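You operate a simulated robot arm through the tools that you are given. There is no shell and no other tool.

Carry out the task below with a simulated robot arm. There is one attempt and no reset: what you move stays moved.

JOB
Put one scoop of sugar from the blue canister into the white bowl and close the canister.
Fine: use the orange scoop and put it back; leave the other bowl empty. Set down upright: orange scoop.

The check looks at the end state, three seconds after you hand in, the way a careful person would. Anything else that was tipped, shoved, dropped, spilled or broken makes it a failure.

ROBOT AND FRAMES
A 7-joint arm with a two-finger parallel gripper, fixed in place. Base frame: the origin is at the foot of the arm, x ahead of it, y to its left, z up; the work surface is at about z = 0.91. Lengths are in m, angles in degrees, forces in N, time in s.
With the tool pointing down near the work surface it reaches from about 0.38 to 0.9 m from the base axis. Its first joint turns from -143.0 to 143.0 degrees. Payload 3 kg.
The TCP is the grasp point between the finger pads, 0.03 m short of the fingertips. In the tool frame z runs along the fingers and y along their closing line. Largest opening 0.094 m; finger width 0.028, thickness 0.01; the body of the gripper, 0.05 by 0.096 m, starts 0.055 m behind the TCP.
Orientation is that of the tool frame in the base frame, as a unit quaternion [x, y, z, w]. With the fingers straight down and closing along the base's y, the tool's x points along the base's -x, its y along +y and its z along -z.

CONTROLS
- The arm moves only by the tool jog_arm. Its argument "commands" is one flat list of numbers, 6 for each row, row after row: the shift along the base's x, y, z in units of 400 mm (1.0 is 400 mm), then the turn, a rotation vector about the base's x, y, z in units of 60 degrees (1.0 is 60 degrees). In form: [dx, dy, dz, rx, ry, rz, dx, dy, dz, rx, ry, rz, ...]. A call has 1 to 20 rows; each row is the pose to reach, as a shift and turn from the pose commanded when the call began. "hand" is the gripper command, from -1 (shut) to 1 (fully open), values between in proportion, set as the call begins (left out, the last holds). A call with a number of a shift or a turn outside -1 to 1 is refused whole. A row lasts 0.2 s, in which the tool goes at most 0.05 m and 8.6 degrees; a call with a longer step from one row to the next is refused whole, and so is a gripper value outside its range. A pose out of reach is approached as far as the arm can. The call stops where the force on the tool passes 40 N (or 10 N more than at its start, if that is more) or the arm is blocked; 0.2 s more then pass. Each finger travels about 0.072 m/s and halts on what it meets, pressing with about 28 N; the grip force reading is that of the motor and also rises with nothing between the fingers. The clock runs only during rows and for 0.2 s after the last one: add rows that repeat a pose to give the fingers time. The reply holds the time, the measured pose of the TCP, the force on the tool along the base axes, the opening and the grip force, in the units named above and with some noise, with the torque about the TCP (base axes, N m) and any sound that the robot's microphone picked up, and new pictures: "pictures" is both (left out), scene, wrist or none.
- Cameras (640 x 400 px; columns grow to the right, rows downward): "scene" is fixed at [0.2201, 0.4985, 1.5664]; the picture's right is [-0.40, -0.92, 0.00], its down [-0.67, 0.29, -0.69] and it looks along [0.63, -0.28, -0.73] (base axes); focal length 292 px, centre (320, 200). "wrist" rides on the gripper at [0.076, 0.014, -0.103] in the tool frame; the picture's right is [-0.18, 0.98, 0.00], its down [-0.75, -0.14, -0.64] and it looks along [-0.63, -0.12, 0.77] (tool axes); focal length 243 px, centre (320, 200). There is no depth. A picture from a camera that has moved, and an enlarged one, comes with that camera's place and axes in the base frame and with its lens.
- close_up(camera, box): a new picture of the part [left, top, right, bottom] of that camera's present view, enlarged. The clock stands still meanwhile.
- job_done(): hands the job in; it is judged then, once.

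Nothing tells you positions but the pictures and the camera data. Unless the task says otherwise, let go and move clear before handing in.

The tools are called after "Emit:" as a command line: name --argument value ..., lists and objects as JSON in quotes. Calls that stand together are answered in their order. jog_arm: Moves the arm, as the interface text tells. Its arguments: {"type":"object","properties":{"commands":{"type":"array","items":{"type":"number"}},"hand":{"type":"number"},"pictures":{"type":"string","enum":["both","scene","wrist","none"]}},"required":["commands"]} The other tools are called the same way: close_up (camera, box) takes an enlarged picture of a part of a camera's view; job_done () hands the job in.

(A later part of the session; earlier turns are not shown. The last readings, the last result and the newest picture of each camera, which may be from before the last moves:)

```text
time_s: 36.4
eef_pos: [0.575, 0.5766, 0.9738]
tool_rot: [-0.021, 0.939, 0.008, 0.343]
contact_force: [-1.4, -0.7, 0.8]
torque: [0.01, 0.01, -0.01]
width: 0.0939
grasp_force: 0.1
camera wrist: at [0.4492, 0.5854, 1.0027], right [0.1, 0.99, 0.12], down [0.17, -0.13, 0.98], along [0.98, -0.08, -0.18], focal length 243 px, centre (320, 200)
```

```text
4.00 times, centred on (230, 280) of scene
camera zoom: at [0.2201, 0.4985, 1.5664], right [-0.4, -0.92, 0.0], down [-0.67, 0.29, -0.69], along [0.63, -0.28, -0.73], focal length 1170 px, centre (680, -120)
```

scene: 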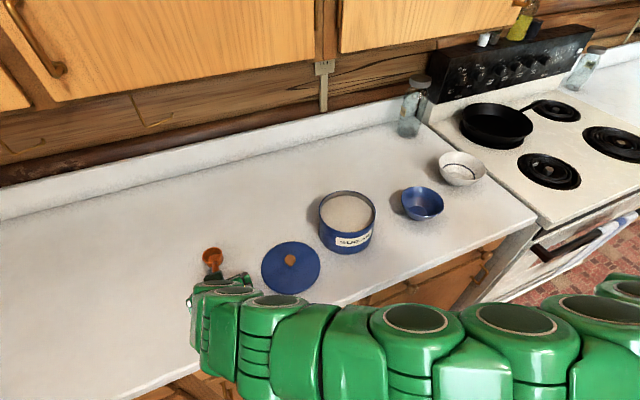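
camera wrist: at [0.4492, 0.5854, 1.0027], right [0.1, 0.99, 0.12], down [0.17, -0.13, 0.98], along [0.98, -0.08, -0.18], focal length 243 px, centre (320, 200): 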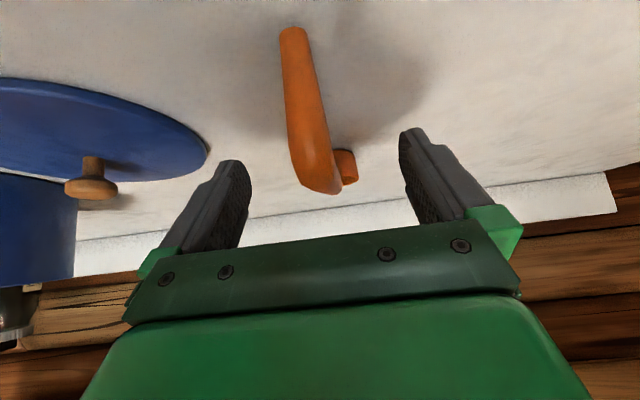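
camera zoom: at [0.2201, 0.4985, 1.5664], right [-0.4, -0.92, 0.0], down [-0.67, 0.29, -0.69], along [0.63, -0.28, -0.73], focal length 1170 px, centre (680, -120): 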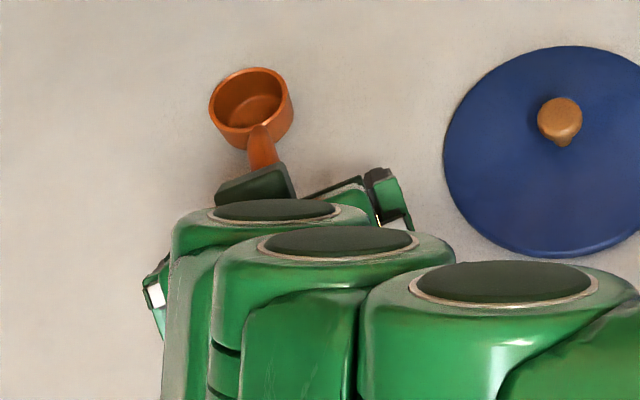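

The bar sits centred between the open fingers, and the scoop's yaw matches the tool to within a fraction of a degree. I'll close on it.

Emit:
jog_arm --commands '[0, 0, 0, 0, 0, 0, 0, 0, 0, 0, 0, 0, 0, 0, 0, 0, 0, 0, 0, 0, 0, 0, 0, 0, 0, 0, 0, 0, 0, 0]' --hand -1

Emit:
close_up --camera "wrist" --box '[200, 0, 440, 240]'

```text
time_s: 37.6
eef_pos: [0.574, 0.5767, 0.9743]
tool_rot: [-0.02, 0.939, 0.008, 0.342]
contact_force: [0.8, -0.7, 0.0]
torque: [0.0, 0.04, -0.05]
width: 0.0219
grasp_force: 28.3
camera wrist: at [0.4491, 0.5855, 1.003], right [0.1, 0.99, 0.12], down [0.17, -0.13, 0.98], along [0.98, -0.08, -0.18], focal length 243 px, centre (320, 200)
```

scene: 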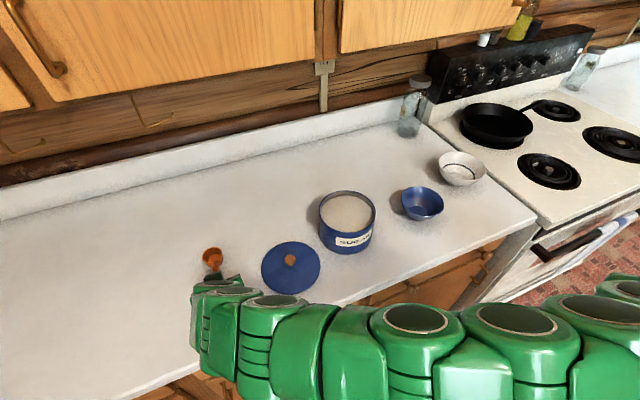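
wrist: 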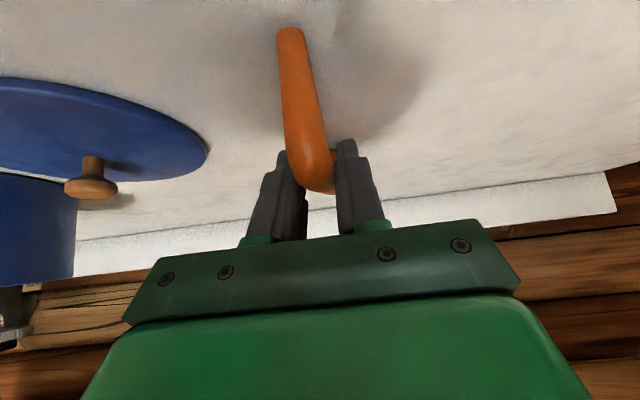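

```text
1.67 times, centred on (320, 120) of wrist
camera zoom: at [0.4491, 0.5855, 1.003], right [0.1, 0.99, 0.12], down [0.17, -0.13, 0.98], along [0.98, -0.08, -0.18], focal length 404 px, centre (320, 333)
```

zoom: 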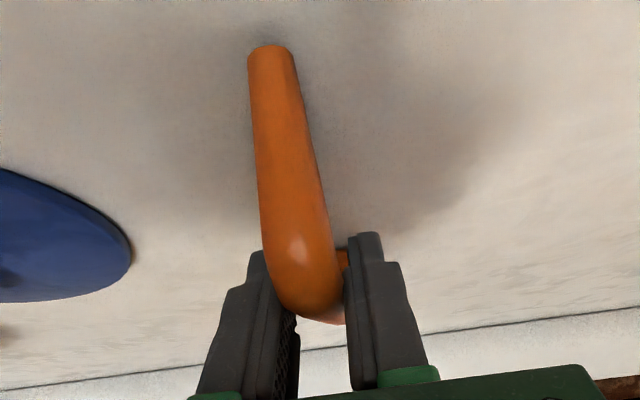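

The bar is gripped with the fingers 0.022 m apart. I'll remember this pose, TCP (0.574, 0.577, 0.974), for putting the scoop back. Now I'll lift it and check that it stays level.

Emit:
jog_arm --commands '[0, 0, 0.02, 0, 0, 0, 0, 0, 0.06, 0, 0, 0, 0, 0, 0.14, 0, 0, 0, 0, 0, 0.22, 0, 0, 0, 0, 0, 0.3, 0, 0, 0, 0, 0, 0.35, 0, 0, 0, 0, 0, 0.35, 0, 0, 0]' --hand -1

Emit:
close_up --camera "scene" --box '[150, 160, 300, 300]'

```text
time_s: 39.2
eef_pos: [0.5749, 0.5784, 1.1129]
tool_rot: [-0.021, 0.94, 0.007, 0.342]
contact_force: [0.5, -0.4, -0.4]
torque: [0.0, 0.09, -0.02]
width: 0.022
grasp_force: 28.0
camera wrist: at [0.4492, 0.5862, 1.1428], right [0.1, 0.99, 0.12], down [0.17, -0.13, 0.98], along [0.98, -0.07, -0.18], focal length 243 px, centre (320, 200)
```

scene: 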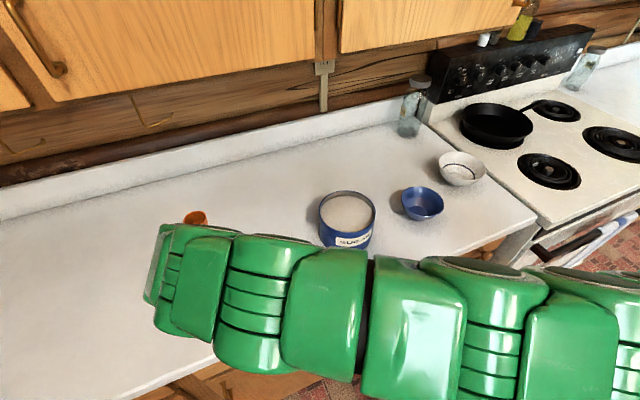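
wrist: 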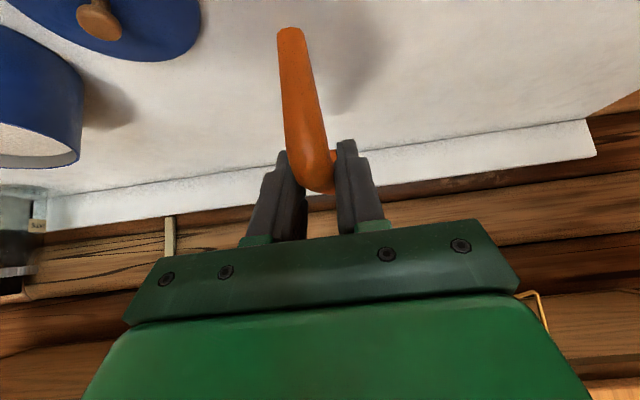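

```text
2.86 times, centred on (225, 230) of scene
camera zoom: at [0.2201, 0.4985, 1.5664], right [-0.4, -0.92, 0.0], down [-0.67, 0.29, -0.69], along [0.63, -0.28, -0.73], focal length 836 px, centre (591, 114)
```

zoom: 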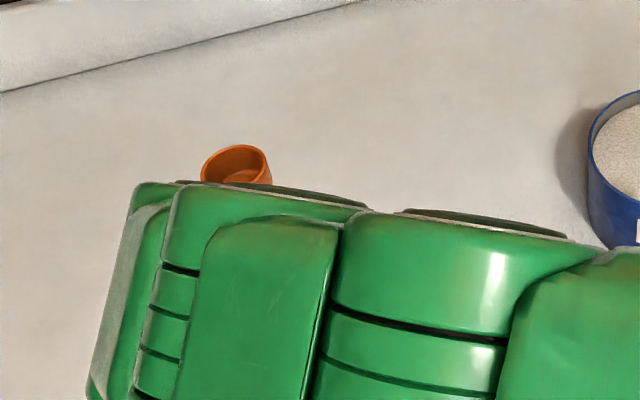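

The scoop lifted level and hasn't slipped; the leg sits at the same place in the wrist view. I'll carry it over the canister at a safe height.

Emit:
jog_arm --commands '[0, 0, 0.08, 0, 0, 0, 0, -0.09, 0.15, 0, 0, 0, 0, -0.2, 0.15, 0, 0, 0, 0, -0.31, 0.15, 0, 0, 0, 0, -0.42, 0.15, 0, 0, 0, 0, -0.53, 0.15, 0, 0, 0, 0, -0.64, 0.15, 0, 0, 0, 0, -0.75, 0.15, 0, 0, 0, 0, -0.84, 0.15, 0, 0, 0, 0, -0.8675, 0.15, 0, 0, 0, 0, -0.8675, 0.15, 0, 0, 0]' --hand -1

Emit:
close_up --camera "scene" --box '[290, 110, 450, 270]'

```text
time_s: 41.6
eef_pos: [0.5764, 0.2301, 1.1721]
tool_rot: [-0.02, 0.939, 0.008, 0.342]
contact_force: [0.5, -0.2, -1.1]
torque: [0.03, 0.04, 0.0]
width: 0.022
grasp_force: 28.3
camera wrist: at [0.4499, 0.2385, 1.2018], right [0.1, 0.99, 0.12], down [0.17, -0.13, 0.98], along [0.98, -0.08, -0.18], focal length 243 px, centre (320, 200)
```

scene: 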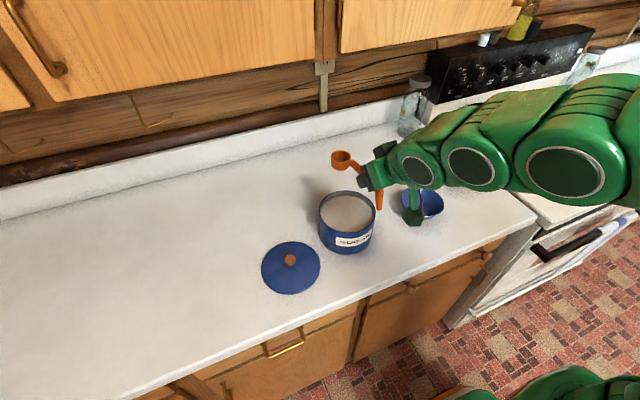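
wrist: 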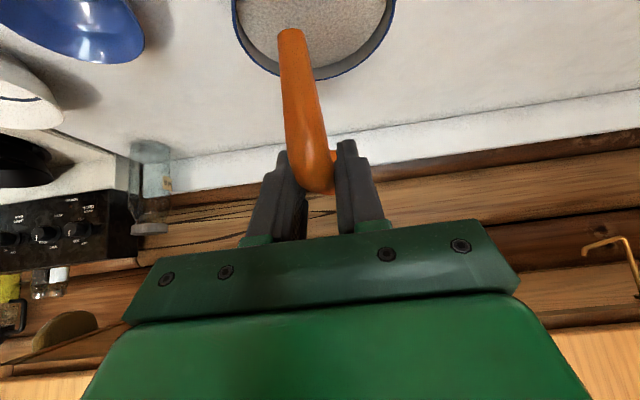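

```text
2.50 times, centred on (370, 190) of scene
camera zoom: at [0.2201, 0.4985, 1.5664], right [-0.4, -0.92, 0.0], down [-0.67, 0.29, -0.69], along [0.63, -0.28, -0.73], focal length 731 px, centre (195, 225)
```

zoom: 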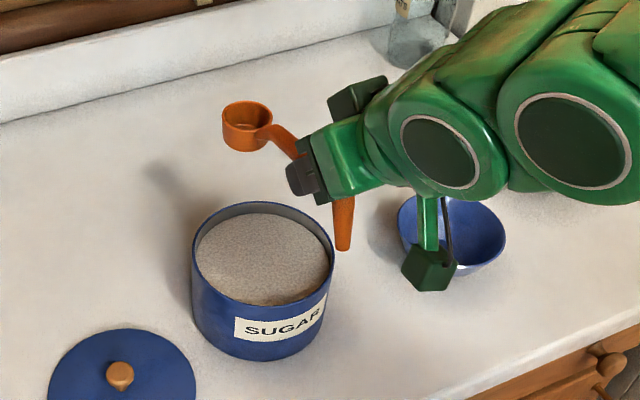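

The cup rim reads about (0.695, 0.235, 1.145), which fits the grip offset, and the canister centre is confirmed near (0.641, 0.236). I'll pitch the cup 50 degrees down over the canister, still above the rim.

Emit:
jog_arm --commands '[0, 0, 0, 0, 0.1389, 0, 0, 0, 0, 0, 0.2778, 0, 0, 0, 0, 0, 0.4167, 0, -0.003, 0, 0, 0, 0.5556, 0, -0.006, 0, 0, 0, 0.6944, 0, -0.0075, 0.0025, 0, 0, 0.8333, 0, -0.0075, 0.0025, 0, 0, 0.8333, 0]' --hand -1

Emit:
close_up --camera "scene" --box '[290, 130, 430, 260]'

Emit:
close_up --camera "wrist" --box '[200, 0, 440, 220]'

```text
time_s: 43.2
eef_pos: [0.5719, 0.2307, 1.1743]
tool_rot: [-0.014, 0.996, 0.016, -0.088]
contact_force: [0.5, 0.3, -0.4]
torque: [0.0, 0.01, 0.0]
width: 0.0222
grasp_force: 27.7
camera wrist: at [0.5137, 0.2394, 1.288], right [0.15, 0.99, 0.0], down [0.86, -0.13, 0.5], along [0.49, -0.07, -0.87], focal length 243 px, centre (320, 200)
```

scene: 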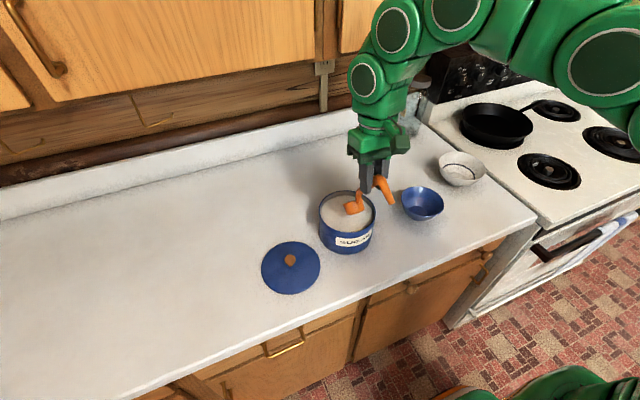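
wrist: 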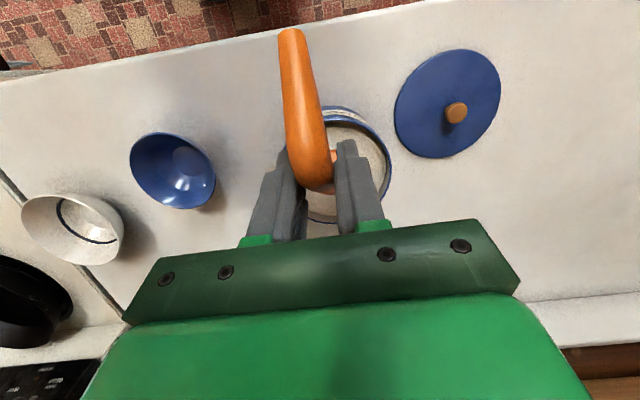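

```text
3.08 times, centred on (360, 195) of scene
camera zoom: at [0.2201, 0.4985, 1.5664], right [-0.4, -0.92, 0.0], down [-0.67, 0.29, -0.69], along [0.63, -0.28, -0.73], focal length 900 px, centre (197, 215)
```

zoom: 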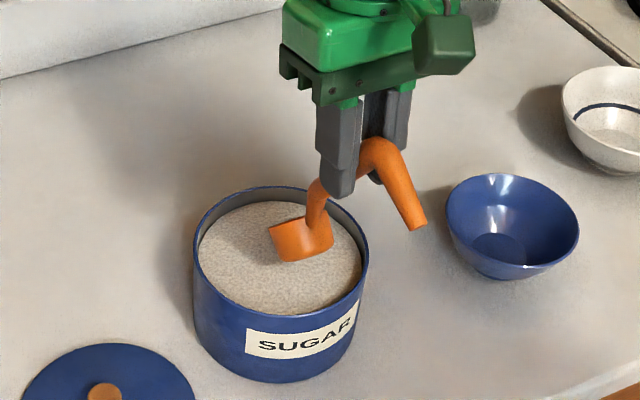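

```text
1.82 times, centred on (320, 110) of wrist
camera zoom: at [0.5137, 0.2394, 1.288], right [0.15, 0.99, 0.0], down [0.86, -0.13, 0.5], along [0.49, -0.07, -0.87], focal length 441 px, centre (320, 364)
```

zoom: 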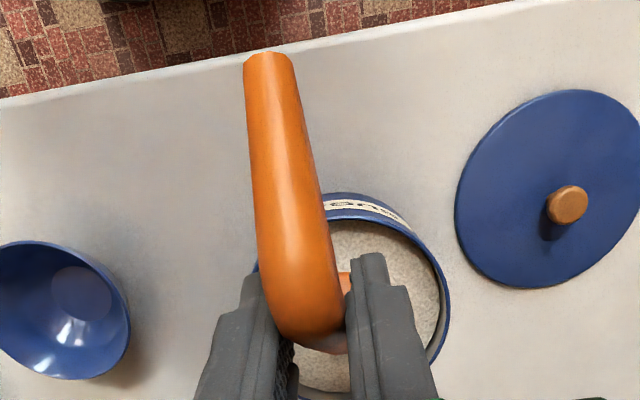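

The tilted cup is inside the canister's outline and just above the rim. I'll plunge it in at 50 degrees, then sweep it forward while levelling back to 20 degrees, keeping the handle and fingers above the rim.

Emit:
jog_arm --commands '[0, 0, -0.08, 0, 0, 0, 0, 0, -0.155, 0, 0, 0, 0.0015, 0, -0.1925, 0, 0, 0, -0.0049, 0, -0.2078, 0, -0.0417, 0, -0.0113, 0, -0.223, 0, -0.0833, 0, -0.0147, 0, -0.2342, 0, -0.125, 0, -0.018, 0, -0.2453, 0, -0.1667, 0, -0.0193, 0, -0.2548, 0, -0.2083, 0, -0.0205, 0, -0.2643, 0, -0.25, 0, -0.0212, 0, -0.2736, 0, -0.2917, 0, -0.0218, 0, -0.2828, 0, -0.3333, 0, -0.0228, 0, -0.2916, 0, -0.375, 0, -0.0238, 0, -0.3003, 0, -0.4167, 0, -0.0264, 0, -0.3072, 0, -0.4583, 0, -0.029, 0, -0.314, 0, -0.5, 0]' --hand -1

Emit:
close_up --camera "scene" --box '[290, 130, 430, 260]'

```text
time_s: 46.4
eef_pos: [0.5607, 0.2302, 1.0482]
tool_rot: [-0.018, 0.985, 0.011, 0.174]
contact_force: [0.0, 0.0, -1.0]
torque: [-0.04, 0.08, -0.02]
width: 0.0222
grasp_force: 28.3
camera wrist: at [0.452, 0.2392, 1.1176], right [0.13, 0.99, 0.08], down [0.49, -0.13, 0.86], along [0.86, -0.08, -0.51], focal length 243 px, centre (320, 200)
```

scene: 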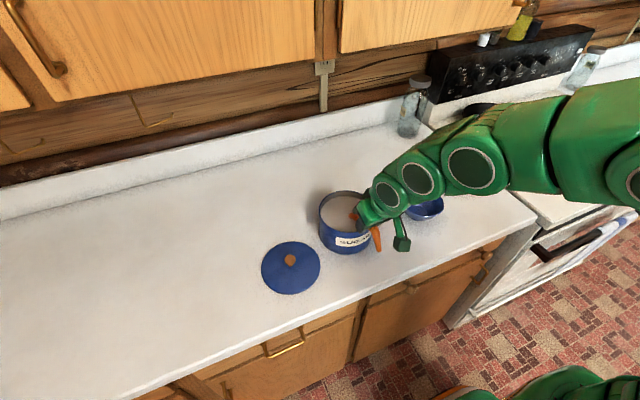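
wrist: 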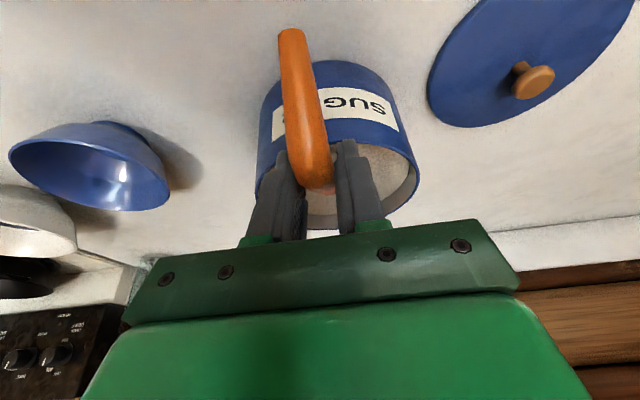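

```text
3.08 times, centred on (360, 195) of scene
camera zoom: at [0.2201, 0.4985, 1.5664], right [-0.4, -0.92, 0.0], down [-0.67, 0.29, -0.69], along [0.63, -0.28, -0.73], focal length 900 px, centre (197, 215)
```

zoom: 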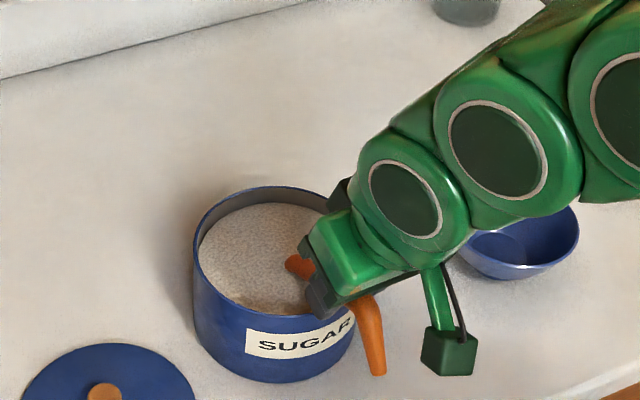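

The cup is under the sugar and met little resistance. I'll lift it out slowly, levelling it as it clears the rim.

Emit:
jog_arm --commands '[-0.0028, 0, 0.008, 0, -0.0167, 0, -0.0055, 0, 0.016, 0, -0.0333, 0, -0.0106, 0, 0.0243, 0, -0.0583, 0, -0.0158, 0, 0.0325, 0, -0.0833, 0, -0.0205, 0, 0.0417, 0, -0.1083, 0, -0.0253, 0, 0.0508, 0, -0.1333, 0, -0.0319, 0, 0.0587, 0, -0.1667, 0, -0.0385, 0, 0.0665, 0, -0.2, 0, -0.0444, 0, 0.0742, 0, -0.2333, 0, -0.0503, 0, 0.0818, 0, -0.2667, 0, -0.0556, 0, 0.0892, 0, -0.3, 0, -0.0608, 0, 0.0965, 0, -0.3333, 0, -0.0608, 0, 0.0965, 0, -0.3333, 0]' --hand -1

Emit:
close_up --camera "scene" --box '[290, 130, 430, 260]'

```text
time_s: 49.2
eef_pos: [0.5367, 0.2298, 1.0873]
tool_rot: [-0.02, 0.939, 0.008, 0.342]
contact_force: [-0.4, 0.2, -1.1]
torque: [0.03, 0.1, 0.0]
width: 0.0224
grasp_force: 27.5
camera wrist: at [0.4104, 0.2396, 1.1158], right [0.1, 0.99, 0.12], down [0.17, -0.13, 0.98], along [0.98, -0.07, -0.18], focal length 243 px, centre (320, 200)
```

scene: 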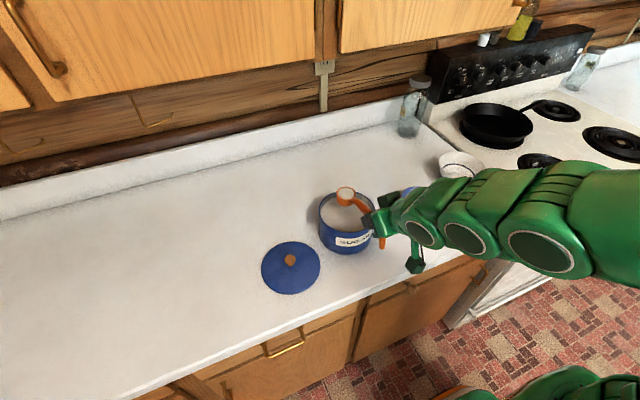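
wrist: 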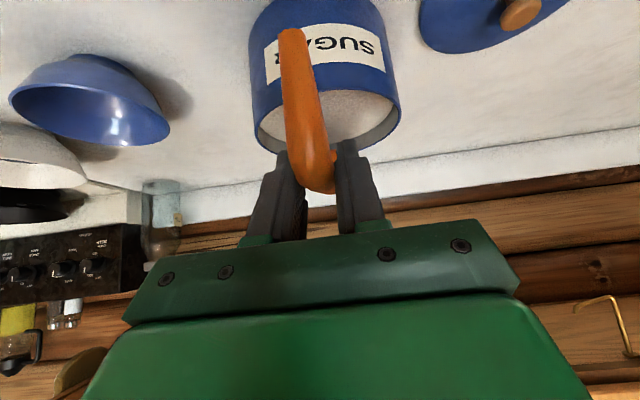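

```text
3.08 times, centred on (360, 195) of scene
camera zoom: at [0.2201, 0.4985, 1.5664], right [-0.4, -0.92, 0.0], down [-0.67, 0.29, -0.69], along [0.63, -0.28, -0.73], focal length 900 px, centre (197, 215)
```

zoom: 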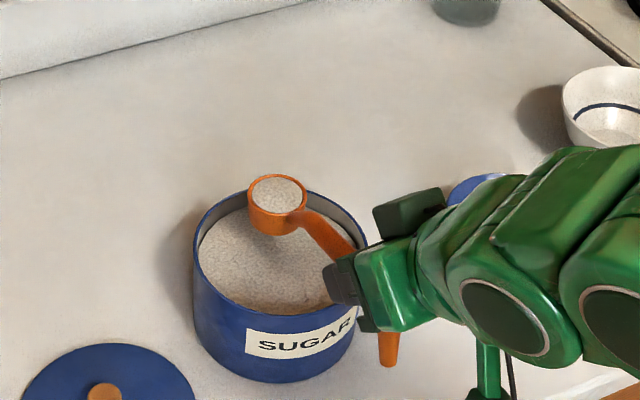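

Emit:
close_up --camera "scene" --box '[325, 175, 385, 225]'

Emit:
close_up --camera "scene" --box '[395, 130, 525, 230]'

```text
8.00 times, centred on (355, 200) of scene
camera zoom: at [0.2201, 0.4985, 1.5664], right [-0.4, -0.92, 0.0], down [-0.67, 0.29, -0.69], along [0.63, -0.28, -0.73], focal length 2340 px, centre (40, 200)
```

zoom: 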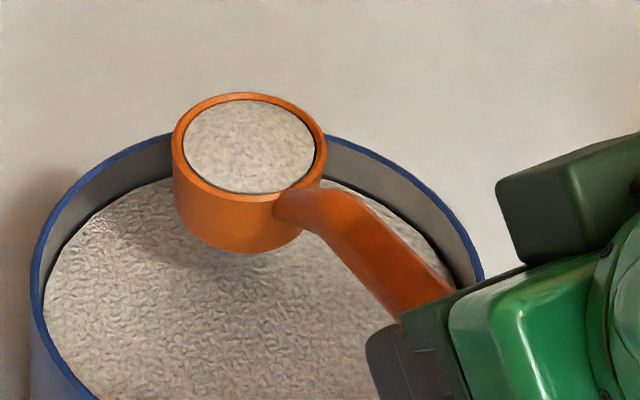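

```text
4.00 times, centred on (460, 180) of scene
camera zoom: at [0.2201, 0.4985, 1.5664], right [-0.4, -0.92, 0.0], down [-0.67, 0.29, -0.69], along [0.63, -0.28, -0.73], focal length 1170 px, centre (-240, 280)
```

zoom: 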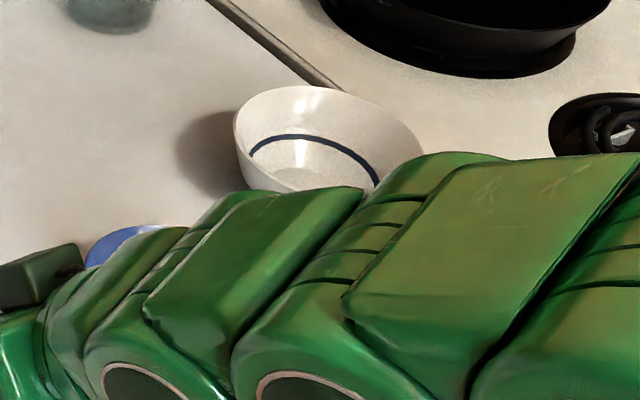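

The cup is full and level. By triangulation the white bowl's rim is centred near (0.688, -0.197, 0.965), and the blue bowl's is near (0.616, 0.009). I'll carry the cup around the far side of the blue bowl so that no grain can fall into it.

Emit:
jog_arm --commands '[0.03, 0, 0.03, 0, 0, 0, 0.08, 0, 0.06, 0, 0, 0, 0.14, 0, 0.0875, 0, 0, 0, 0.2, 0, 0.0875, 0, 0, 0, 0.24, -0.03, 0.0875, 0, 0, 0, 0.24, -0.09, 0.0875, 0, 0, 0, 0.24, -0.16, 0.0875, 0, 0, 0, 0.24, -0.24, 0.0875, 0, 0, 0, 0.24, -0.32, 0.0875, 0, 0, 0, 0.24, -0.4, 0.0875, 0, 0, 0, 0.24, -0.48, 0.0875, 0, 0, 0, 0.24, -0.56, 0.0875, 0, 0, 0, 0.24, -0.64, 0.0875, 0, 0, 0, 0.24, -0.72, 0.0875, 0, 0, 0, 0.24, -0.8, 0.0875, 0, 0, 0, 0.24, -0.86, 0.0875, 0, 0, 0, 0.22, -0.93, 0.0875, 0, 0, 0, 0.18, -0.97, 0.0875, 0, 0, 0, 0.13, -0.99, 0.0875, 0, 0, 0, 0.1, -1.0, 0.0875, 0, 0, 0]' --hand -1

Emit:
close_up --camera "scene" --box '[390, 90, 550, 230]'

Emit:
close_up --camera "scene" --box '[300, 130, 460, 270]'

```text
time_s: 53.4
eef_pos: [0.5761, -0.1694, 1.1212]
tool_rot: [-0.02, 0.939, 0.007, 0.343]
contact_force: [0.2, -0.6, 0.0]
torque: [0.01, 0.08, -0.02]
width: 0.0225
grasp_force: 27.9
camera wrist: at [0.4503, -0.1608, 1.1505], right [0.1, 0.99, 0.12], down [0.17, -0.13, 0.98], along [0.98, -0.08, -0.18], focal length 243 px, centre (320, 200)
```

scene: 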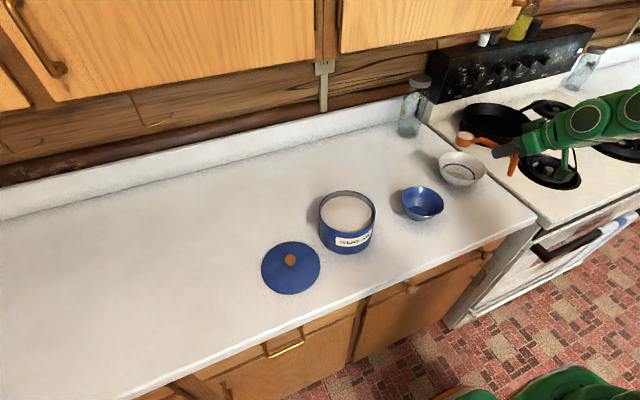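
wrist: 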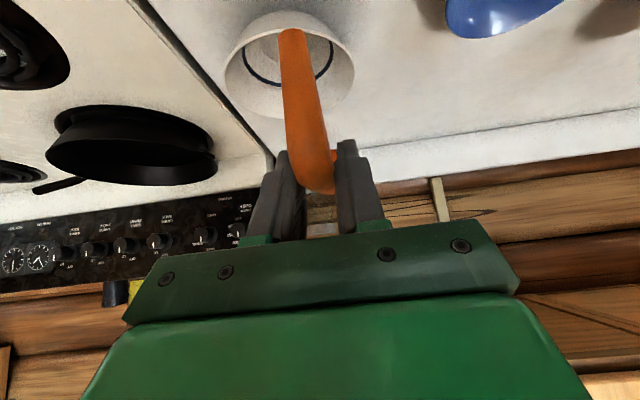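

```text
2.86 times, centred on (470, 160) of scene
camera zoom: at [0.2201, 0.4985, 1.5664], right [-0.4, -0.92, 0.0], down [-0.67, 0.29, -0.69], along [0.63, -0.28, -0.73], focal length 836 px, centre (-109, 314)
```

zoom: 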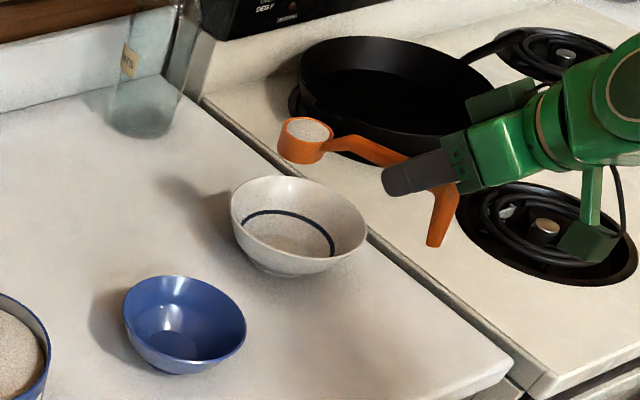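

```text
2.86 times, centred on (380, 200) of scene
camera zoom: at [0.2201, 0.4985, 1.5664], right [-0.4, -0.92, 0.0], down [-0.67, 0.29, -0.69], along [0.63, -0.28, -0.73], focal length 836 px, centre (149, 200)
```

zoom: 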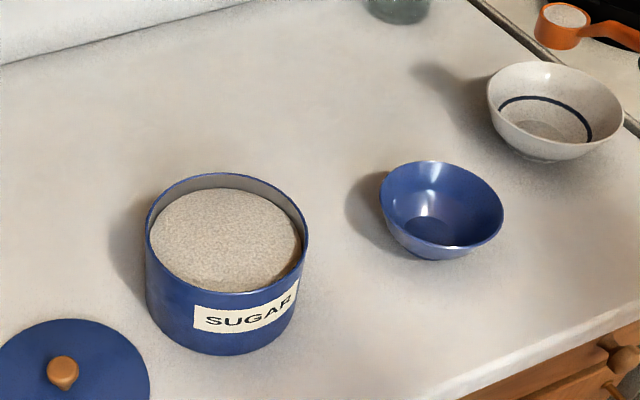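

There's no spill along the way, and the cup is over the white bowl. I'll lower it and roll it 60 degrees about the handle, checking the pour as it goes.

Emit:
jog_arm --commands '[-0.004, -0.007, -0.05, 0, 0, 0, -0.008, -0.014, -0.1, 0, 0, 0, -0.0125, -0.0215, -0.153, 0, 0, 0, -0.0125, -0.0215, -0.153, -0.1, 0, 0, -0.0125, -0.0215, -0.153, -0.22, 0, 0, -0.0125, -0.0215, -0.153, -0.34, 0, 0, -0.0125, -0.0215, -0.153, -0.46, 0, 0, -0.0125, -0.0215, -0.153, -0.58, 0, 0, -0.0125, -0.0215, -0.153, -0.7, 0, 0, -0.0125, -0.0215, -0.153, -0.82, 0, 0, -0.0125, -0.0215, -0.153, -0.94, 0, 0, -0.0125, -0.0215, -0.153, -1, 0, 0, -0.0125, -0.0215, -0.153, -1, 0, 0]' --hand -1

Emit:
close_up --camera "scene" --box '[390, 90, 550, 230]'

```text
time_s: 56.2
eef_pos: [0.5849, -0.1811, 1.0911]
tool_rot: [-0.174, 0.826, -0.461, 0.274]
contact_force: [0.5, 0.2, 0.0]
torque: [0.02, 0.06, 0.01]
width: 0.0222
grasp_force: 27.9
out of reach, approached as far as the arm can: row 10, 11, 12, 13
camera wrist: at [0.459, -0.1459, 1.1001], right [0.11, 0.6, -0.79], down [0.2, 0.76, 0.61], along [0.97, -0.23, -0.04], focal length 243 px, centre (320, 200)
```

scene: 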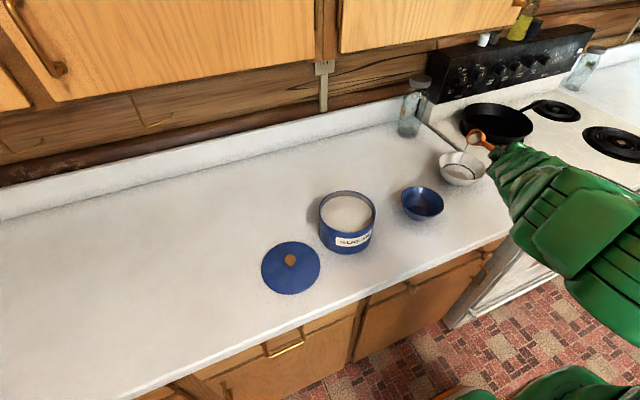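
wrist: 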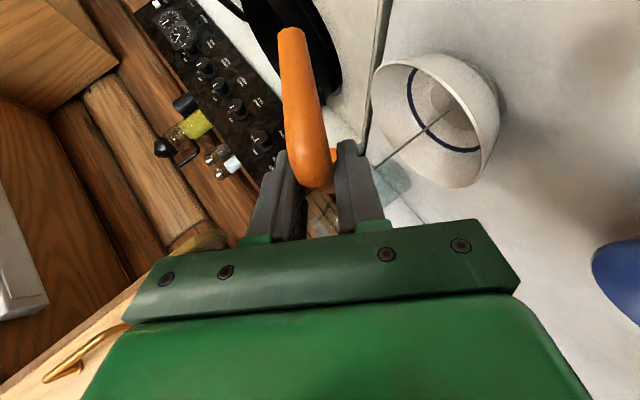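

```text
2.86 times, centred on (470, 160) of scene
camera zoom: at [0.2201, 0.4985, 1.5664], right [-0.4, -0.92, 0.0], down [-0.67, 0.29, -0.69], along [0.63, -0.28, -0.73], focal length 836 px, centre (-109, 314)
```

zoom: 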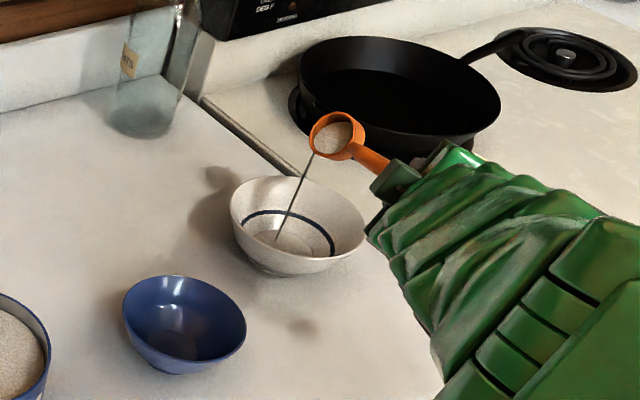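

Sugar is pouring in a thin stream into the white bowl. The arm can't go as low as I asked with this roll, so it's holding at z 1.09. I'll pause here and watch the pour.

Emit:
jog_arm --commands '[0, 0, 0, 0, 0, 0, 0, 0, 0, 0, 0, 0, 0, 0, 0, 0, 0, 0, 0, 0, 0, 0, 0, 0]' --hand -1 --pictures "none"

Emit:
close_up --camera "scene" --box '[430, 110, 510, 190]'

```text
time_s: 57.2
eef_pos: [0.5836, -0.1811, 1.0907]
tool_rot: [-0.173, 0.826, -0.461, 0.275]
contact_force: [1.0, 0.5, -1.0]
torque: [0.03, 0.06, -0.03]
width: 0.022
grasp_force: 28.0
```

```text
5.00 times, centred on (470, 150) of scene
camera zoom: at [0.2201, 0.4985, 1.5664], right [-0.4, -0.92, 0.0], down [-0.67, 0.29, -0.69], along [0.63, -0.28, -0.73], focal length 1462 px, centre (-430, 450)
```

zoom: 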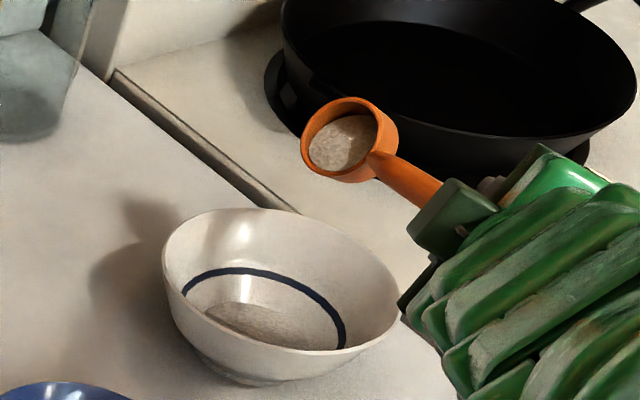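

About half the sugar is in the white bowl, and the rest needs more tilt. I'll raise the tool while rolling on toward 120 degrees, keeping the lip over the bowl.

Emit:
jog_arm --commands '[0, 0, 0.06, 0, 0, 0, 0, 0, 0.12, 0, 0, 0, 0, 0, 0.16, -0.1, 0, 0, 0, 0, 0.19, -0.2, 0, 0, 0, 0, 0.21, -0.3, 0, 0, 0, 0, 0.225, -0.4, 0, 0, 0, 0, 0.225, -0.5, 0, 0, 0, 0, 0.225, -0.5, 0, 0]' --hand -1

Emit:
close_up --camera "scene" --box '[420, 80, 520, 190]'

```text
time_s: 59.0
eef_pos: [0.5859, -0.1766, 1.1902]
tool_rot: [-0.255, 0.67, -0.659, 0.227]
contact_force: [-0.1, 0.4, -0.8]
torque: [0.02, 0.07, -0.01]
width: 0.022
grasp_force: 28.0
out of reach, approached as far as the arm can: row 5, 7, 8
camera wrist: at [0.4601, -0.1469, 1.1805], right [0.1, 0.12, -0.99], down [0.17, 0.98, 0.13], along [0.98, -0.18, 0.08], focal length 243 px, centre (320, 200)
```

scene: 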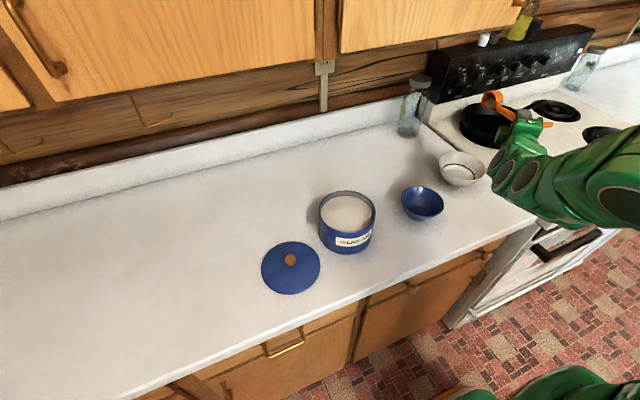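
wrist: 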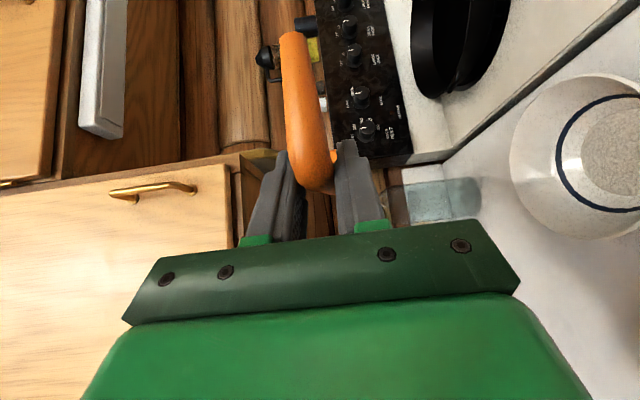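

```text
3.64 times, centred on (470, 135) of scene
camera zoom: at [0.2201, 0.4985, 1.5664], right [-0.4, -0.92, 0.0], down [-0.67, 0.29, -0.69], along [0.63, -0.28, -0.73], focal length 1064 px, centre (-226, 436)
```

zoom: 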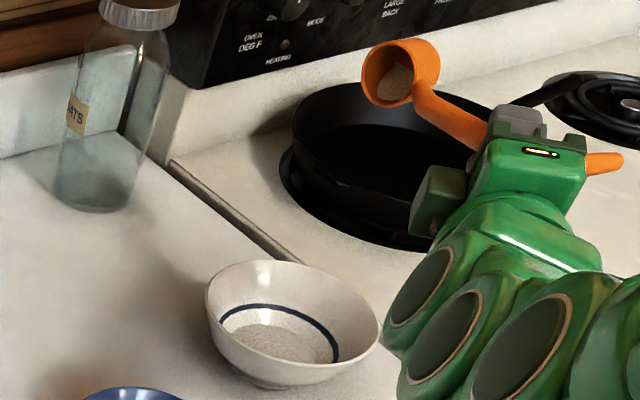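

The roll is now about 88 degrees and the cup is still over the bowl with a little sugar left in it. I'll keep rolling in place.

Emit:
jog_arm --commands '[0, 0, 0, -0.1, 0, 0, 0, 0, 0, -0.2, 0, 0, 0, 0, 0, -0.3, 0, 0, 0, 0, 0, -0.4, 0, 0, 0, 0, 0, -0.5, 0, 0, 0, 0, 0, -0.5, 0, 0, 0, 0, 0, -0.5, 0, 0]' --hand -1

Emit:
close_up --camera "scene" --box '[420, 80, 520, 190]'

```text
time_s: 60.6
eef_pos: [0.6269, -0.1719, 1.1954]
tool_rot: [0.306, -0.477, 0.81, -0.153]
contact_force: [-0.1, 0.4, 0.1]
torque: [0.06, 0.03, 0.01]
width: 0.0222
grasp_force: 28.1
out of reach, approached as far as the arm can: row 1, 2, 3, 4, 5, 6, 7
camera wrist: at [0.5012, -0.1506, 1.1729], right [0.1, -0.39, -0.91], down [0.17, 0.91, -0.37], along [0.98, -0.12, 0.16], focal length 243 px, centre (320, 200)
```

scene: 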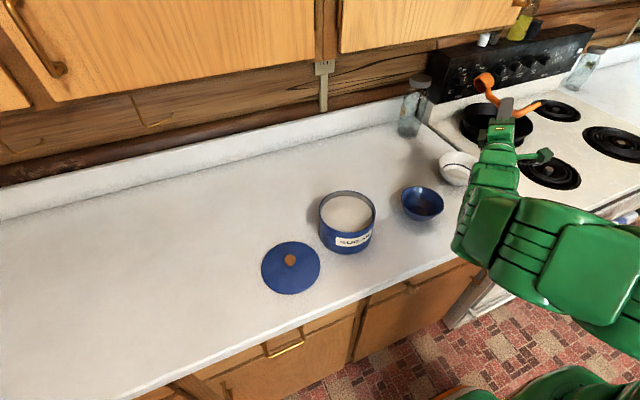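
wrist: 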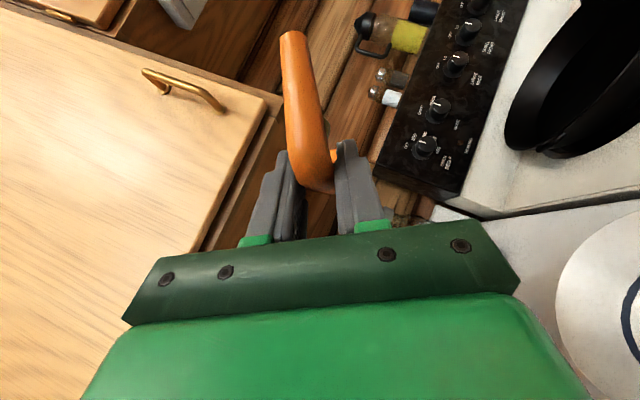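

```text
3.64 times, centred on (470, 135) of scene
camera zoom: at [0.2201, 0.4985, 1.5664], right [-0.4, -0.92, 0.0], down [-0.67, 0.29, -0.69], along [0.63, -0.28, -0.73], focal length 1064 px, centre (-226, 436)
```

zoom: 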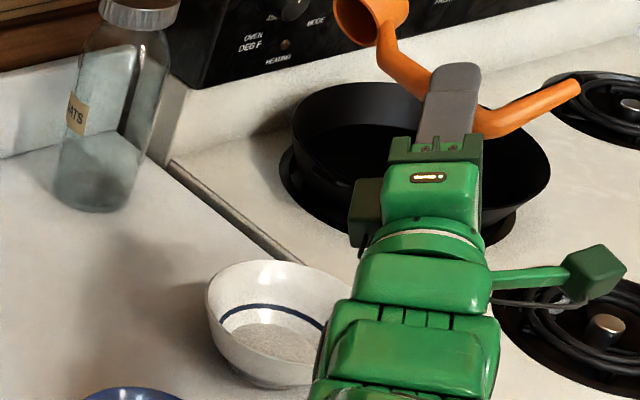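

The reach limit pushed the tool forward to x 0.627, so the cup is now near the bowl's far edge. I'll check the cup, the bowl and the counter behind it.

Emit:
close_up --camera "scene" --box '[465, 65, 525, 115]'

Emit:
close_up --camera "scene" --box '[420, 130, 500, 195]'

Emit:
close_up --camera "wrist" --box '[480, 140, 640, 300]'

```text
8.00 times, centred on (495, 90) of scene
camera zoom: at [0.2201, 0.4985, 1.5664], right [-0.4, -0.92, 0.0], down [-0.67, 0.29, -0.69], along [0.63, -0.28, -0.73], focal length 2340 px, centre (-1080, 1080)
```

zoom: 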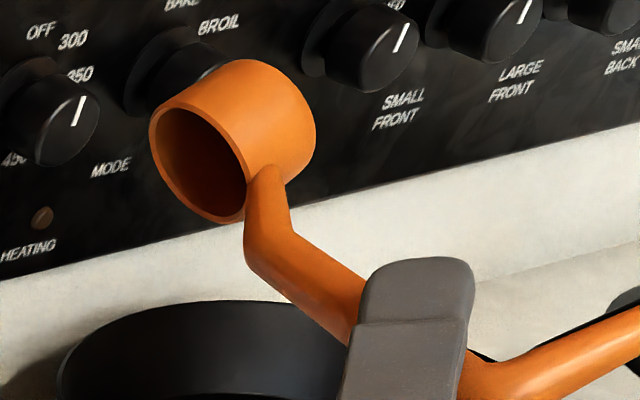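

```text
6.15 times, centred on (460, 162) of scene
camera zoom: at [0.2201, 0.4985, 1.5664], right [-0.4, -0.92, 0.0], down [-0.67, 0.29, -0.69], along [0.63, -0.28, -0.73], focal length 1800 px, centre (-542, 431)
```

zoom: 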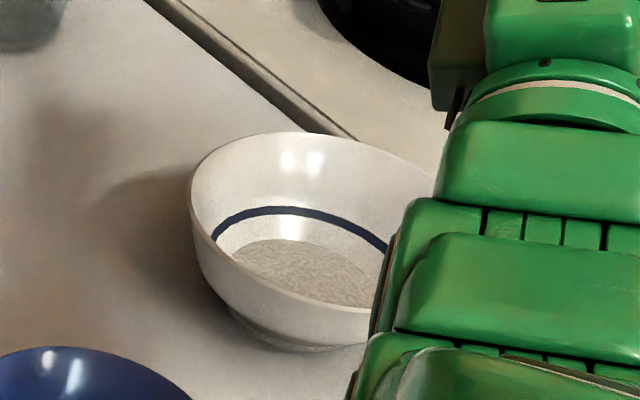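

```text
2.50 times, centred on (560, 220) of wrist
camera zoom: at [0.5012, -0.1506, 1.1729], right [0.1, -0.39, -0.91], down [0.17, 0.91, -0.37], along [0.98, -0.12, 0.16], focal length 606 px, centre (-280, 150)
```

zoom: 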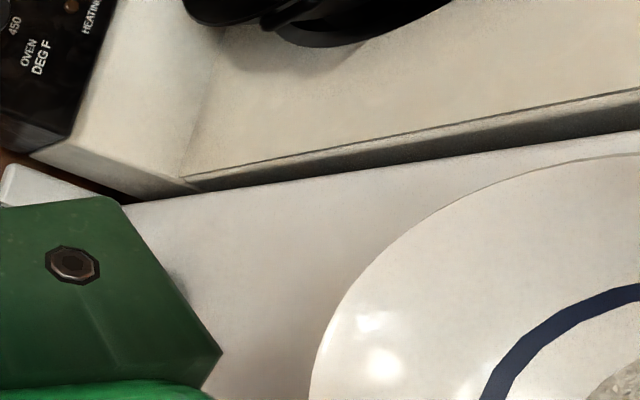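

The cup is empty, the sugar is in the white bowl, and I see no grains on the counter. I'll roll back toward level while still over the bowl.

Emit:
jog_arm --commands '[0, 0, 0, 0.13, 0, 0, -0.02, 0, 0, 0.26, 0, 0, -0.04, 0, 0, 0.39, 0, 0, -0.06, 0, 0, 0.52, 0, 0, -0.08, 0, 0, 0.65, 0, 0, -0.1, 0, 0, 0.78, 0, 0, -0.1, 0, 0, 0.91, 0, 0, -0.1, 0, 0, 1, 0, 0, -0.1, 0, 0, 1, 0, 0]' --hand -1

Emit:
close_up --camera "scene" --box '[420, 70, 540, 190]'

```text
time_s: 62.6
eef_pos: [0.589, -0.1723, 1.196]
tool_rot: [-0.189, 0.818, -0.463, 0.286]
contact_force: [1.1, 0.0, -0.2]
torque: [0.03, 0.04, 0.01]
width: 0.0221
grasp_force: 27.8
camera wrist: at [0.4619, -0.1426, 1.2028], right [0.1, 0.6, -0.8], down [0.17, 0.78, 0.6], along [0.98, -0.2, -0.03], focal length 243 px, centre (320, 200)
```

scene: 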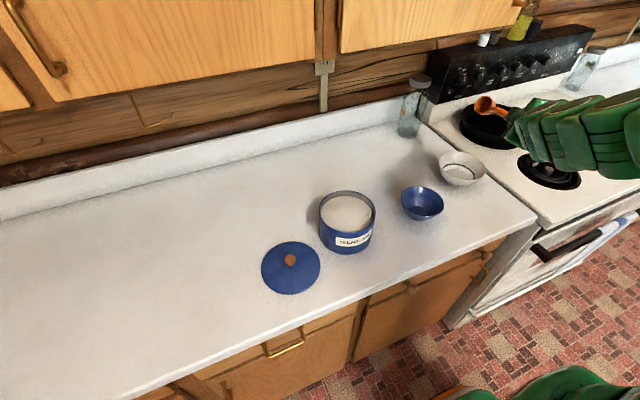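
wrist: 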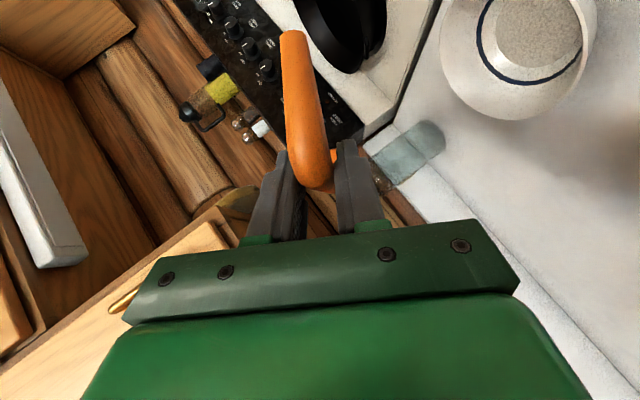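

```text
3.33 times, centred on (480, 130) of scene
camera zoom: at [0.2201, 0.4985, 1.5664], right [-0.4, -0.92, 0.0], down [-0.67, 0.29, -0.69], along [0.63, -0.28, -0.73], focal length 975 px, centre (-213, 433)
```

zoom: 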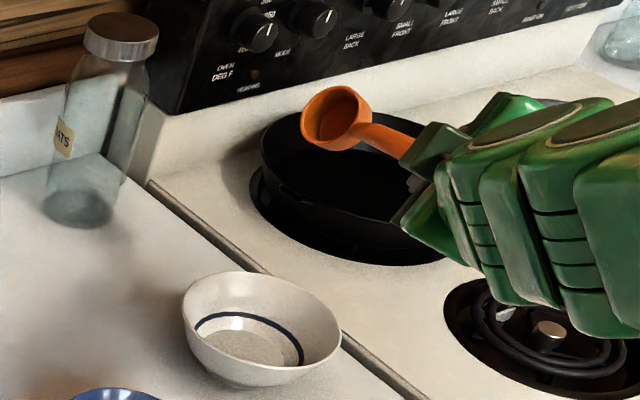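

The cup is visibly empty. The remaining turn works out to exactly 60 degrees about x. I'll level it and then start back, again around the far side of the blue bowl.

Emit:
jog_arm --commands '[0, 0, 0, 0.13, 0, 0, 0, 0, 0, 0.26, 0, 0, 0, 0, 0, 0.39, 0, 0, 0, 0, 0, 0.52, 0, 0, 0.02, 0, 0, 0.65, 0, 0, 0.04, 0, 0, 0.78, 0, 0, 0.06, 0, 0, 0.91, 0, 0, 0.08, 0, 0, 1, 0, 0, 0.1, 0.06, 0, 1, 0, 0, 0.1, 0.14, 0, 1, 0, 0, 0.1, 0.23, 0, 1, 0, 0, 0.1, 0.33, 0, 1, 0, 0, 0.1, 0.43, 0, 1, 0, 0, 0.1, 0.53, 0, 1, 0, 0, 0.1, 0.63, 0, 1, 0, 0, 0.1, 0.73, 0, 1, 0, 0, 0.08, 0.83, 0, 1, 0, 0, 0.06, 0.92, 0, 1, 0, 0, 0.04, 1, 0, 1, 0, 0, 0.04, 1, 0, 1, 0, 0]' --hand -1

Emit:
close_up --camera "scene" --box '[380, 110, 520, 240]'

```text
time_s: 66.8
eef_pos: [0.6041, 0.2268, 1.1967]
tool_rot: [-0.02, 0.94, 0.007, 0.342]
contact_force: [0.9, 0.1, -0.3]
torque: [0.02, 0.04, -0.03]
width: 0.0219
grasp_force: 27.9
camera wrist: at [0.4775, 0.2357, 1.2255], right [0.1, 0.99, 0.12], down [0.17, -0.13, 0.98], along [0.98, -0.07, -0.18], focal length 243 px, centre (320, 200)
```

scene: 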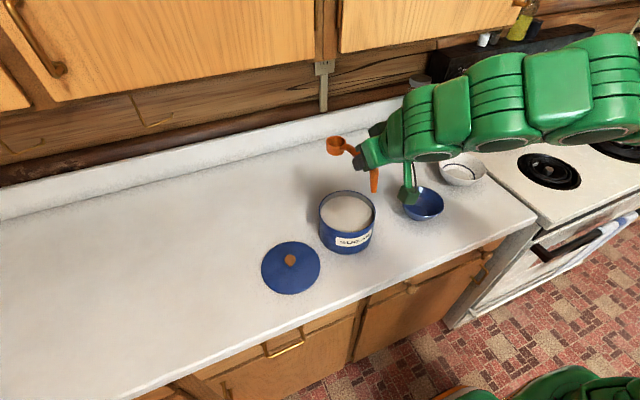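
wrist: 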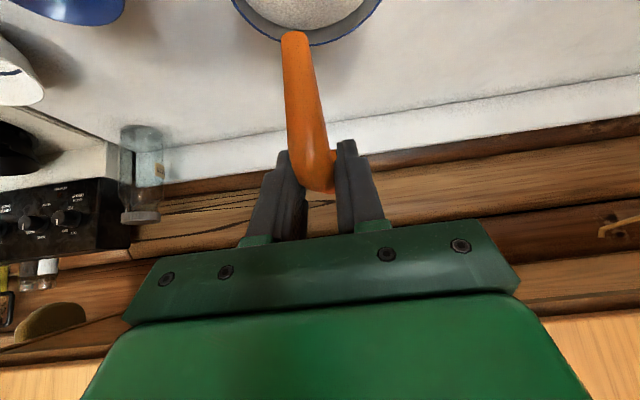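

```text
3.08 times, centred on (450, 175) of scene
camera zoom: at [0.2201, 0.4985, 1.5664], right [-0.4, -0.92, 0.0], down [-0.67, 0.29, -0.69], along [0.63, -0.28, -0.73], focal length 900 px, centre (-80, 277)
```

zoom: 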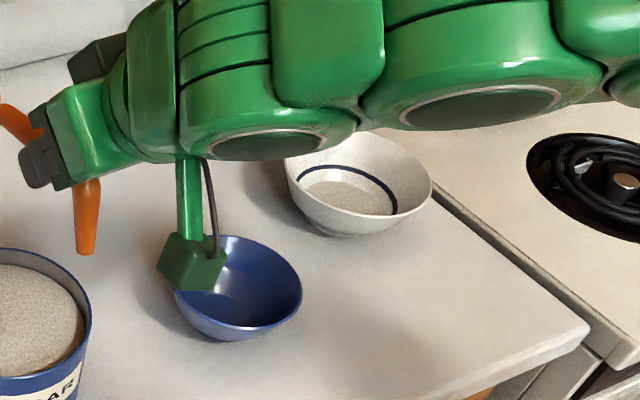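

The scoop is level over the canister side and nothing is spilled. Before I put it back, I'll check for slip in the grip by repeating the crop I took at the grasp.

Emit:
close_up --camera "wrist" --box '[200, 0, 440, 240]'

Emit:
close_up --camera "scene" --box '[310, 120, 420, 200]'

```text
1.67 times, centred on (320, 120) of wrist
camera zoom: at [0.4775, 0.2357, 1.2255], right [0.1, 0.99, 0.12], down [0.17, -0.13, 0.98], along [0.98, -0.07, -0.18], focal length 404 px, centre (320, 333)
```

zoom: 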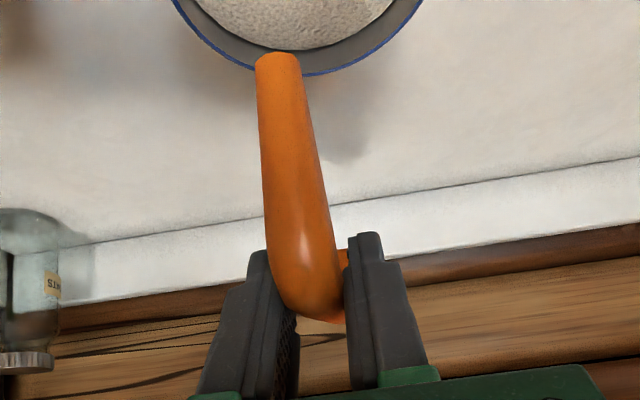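

```text
5.00 times, centred on (365, 160) of scene
camera zoom: at [0.2201, 0.4985, 1.5664], right [-0.4, -0.92, 0.0], down [-0.67, 0.29, -0.69], along [0.63, -0.28, -0.73], focal length 1462 px, centre (95, 400)
```

zoom: 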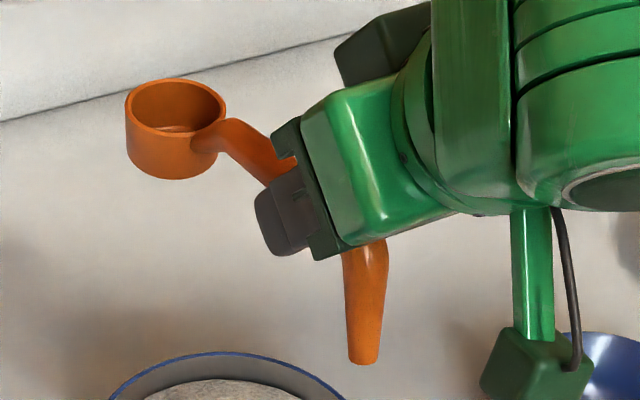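

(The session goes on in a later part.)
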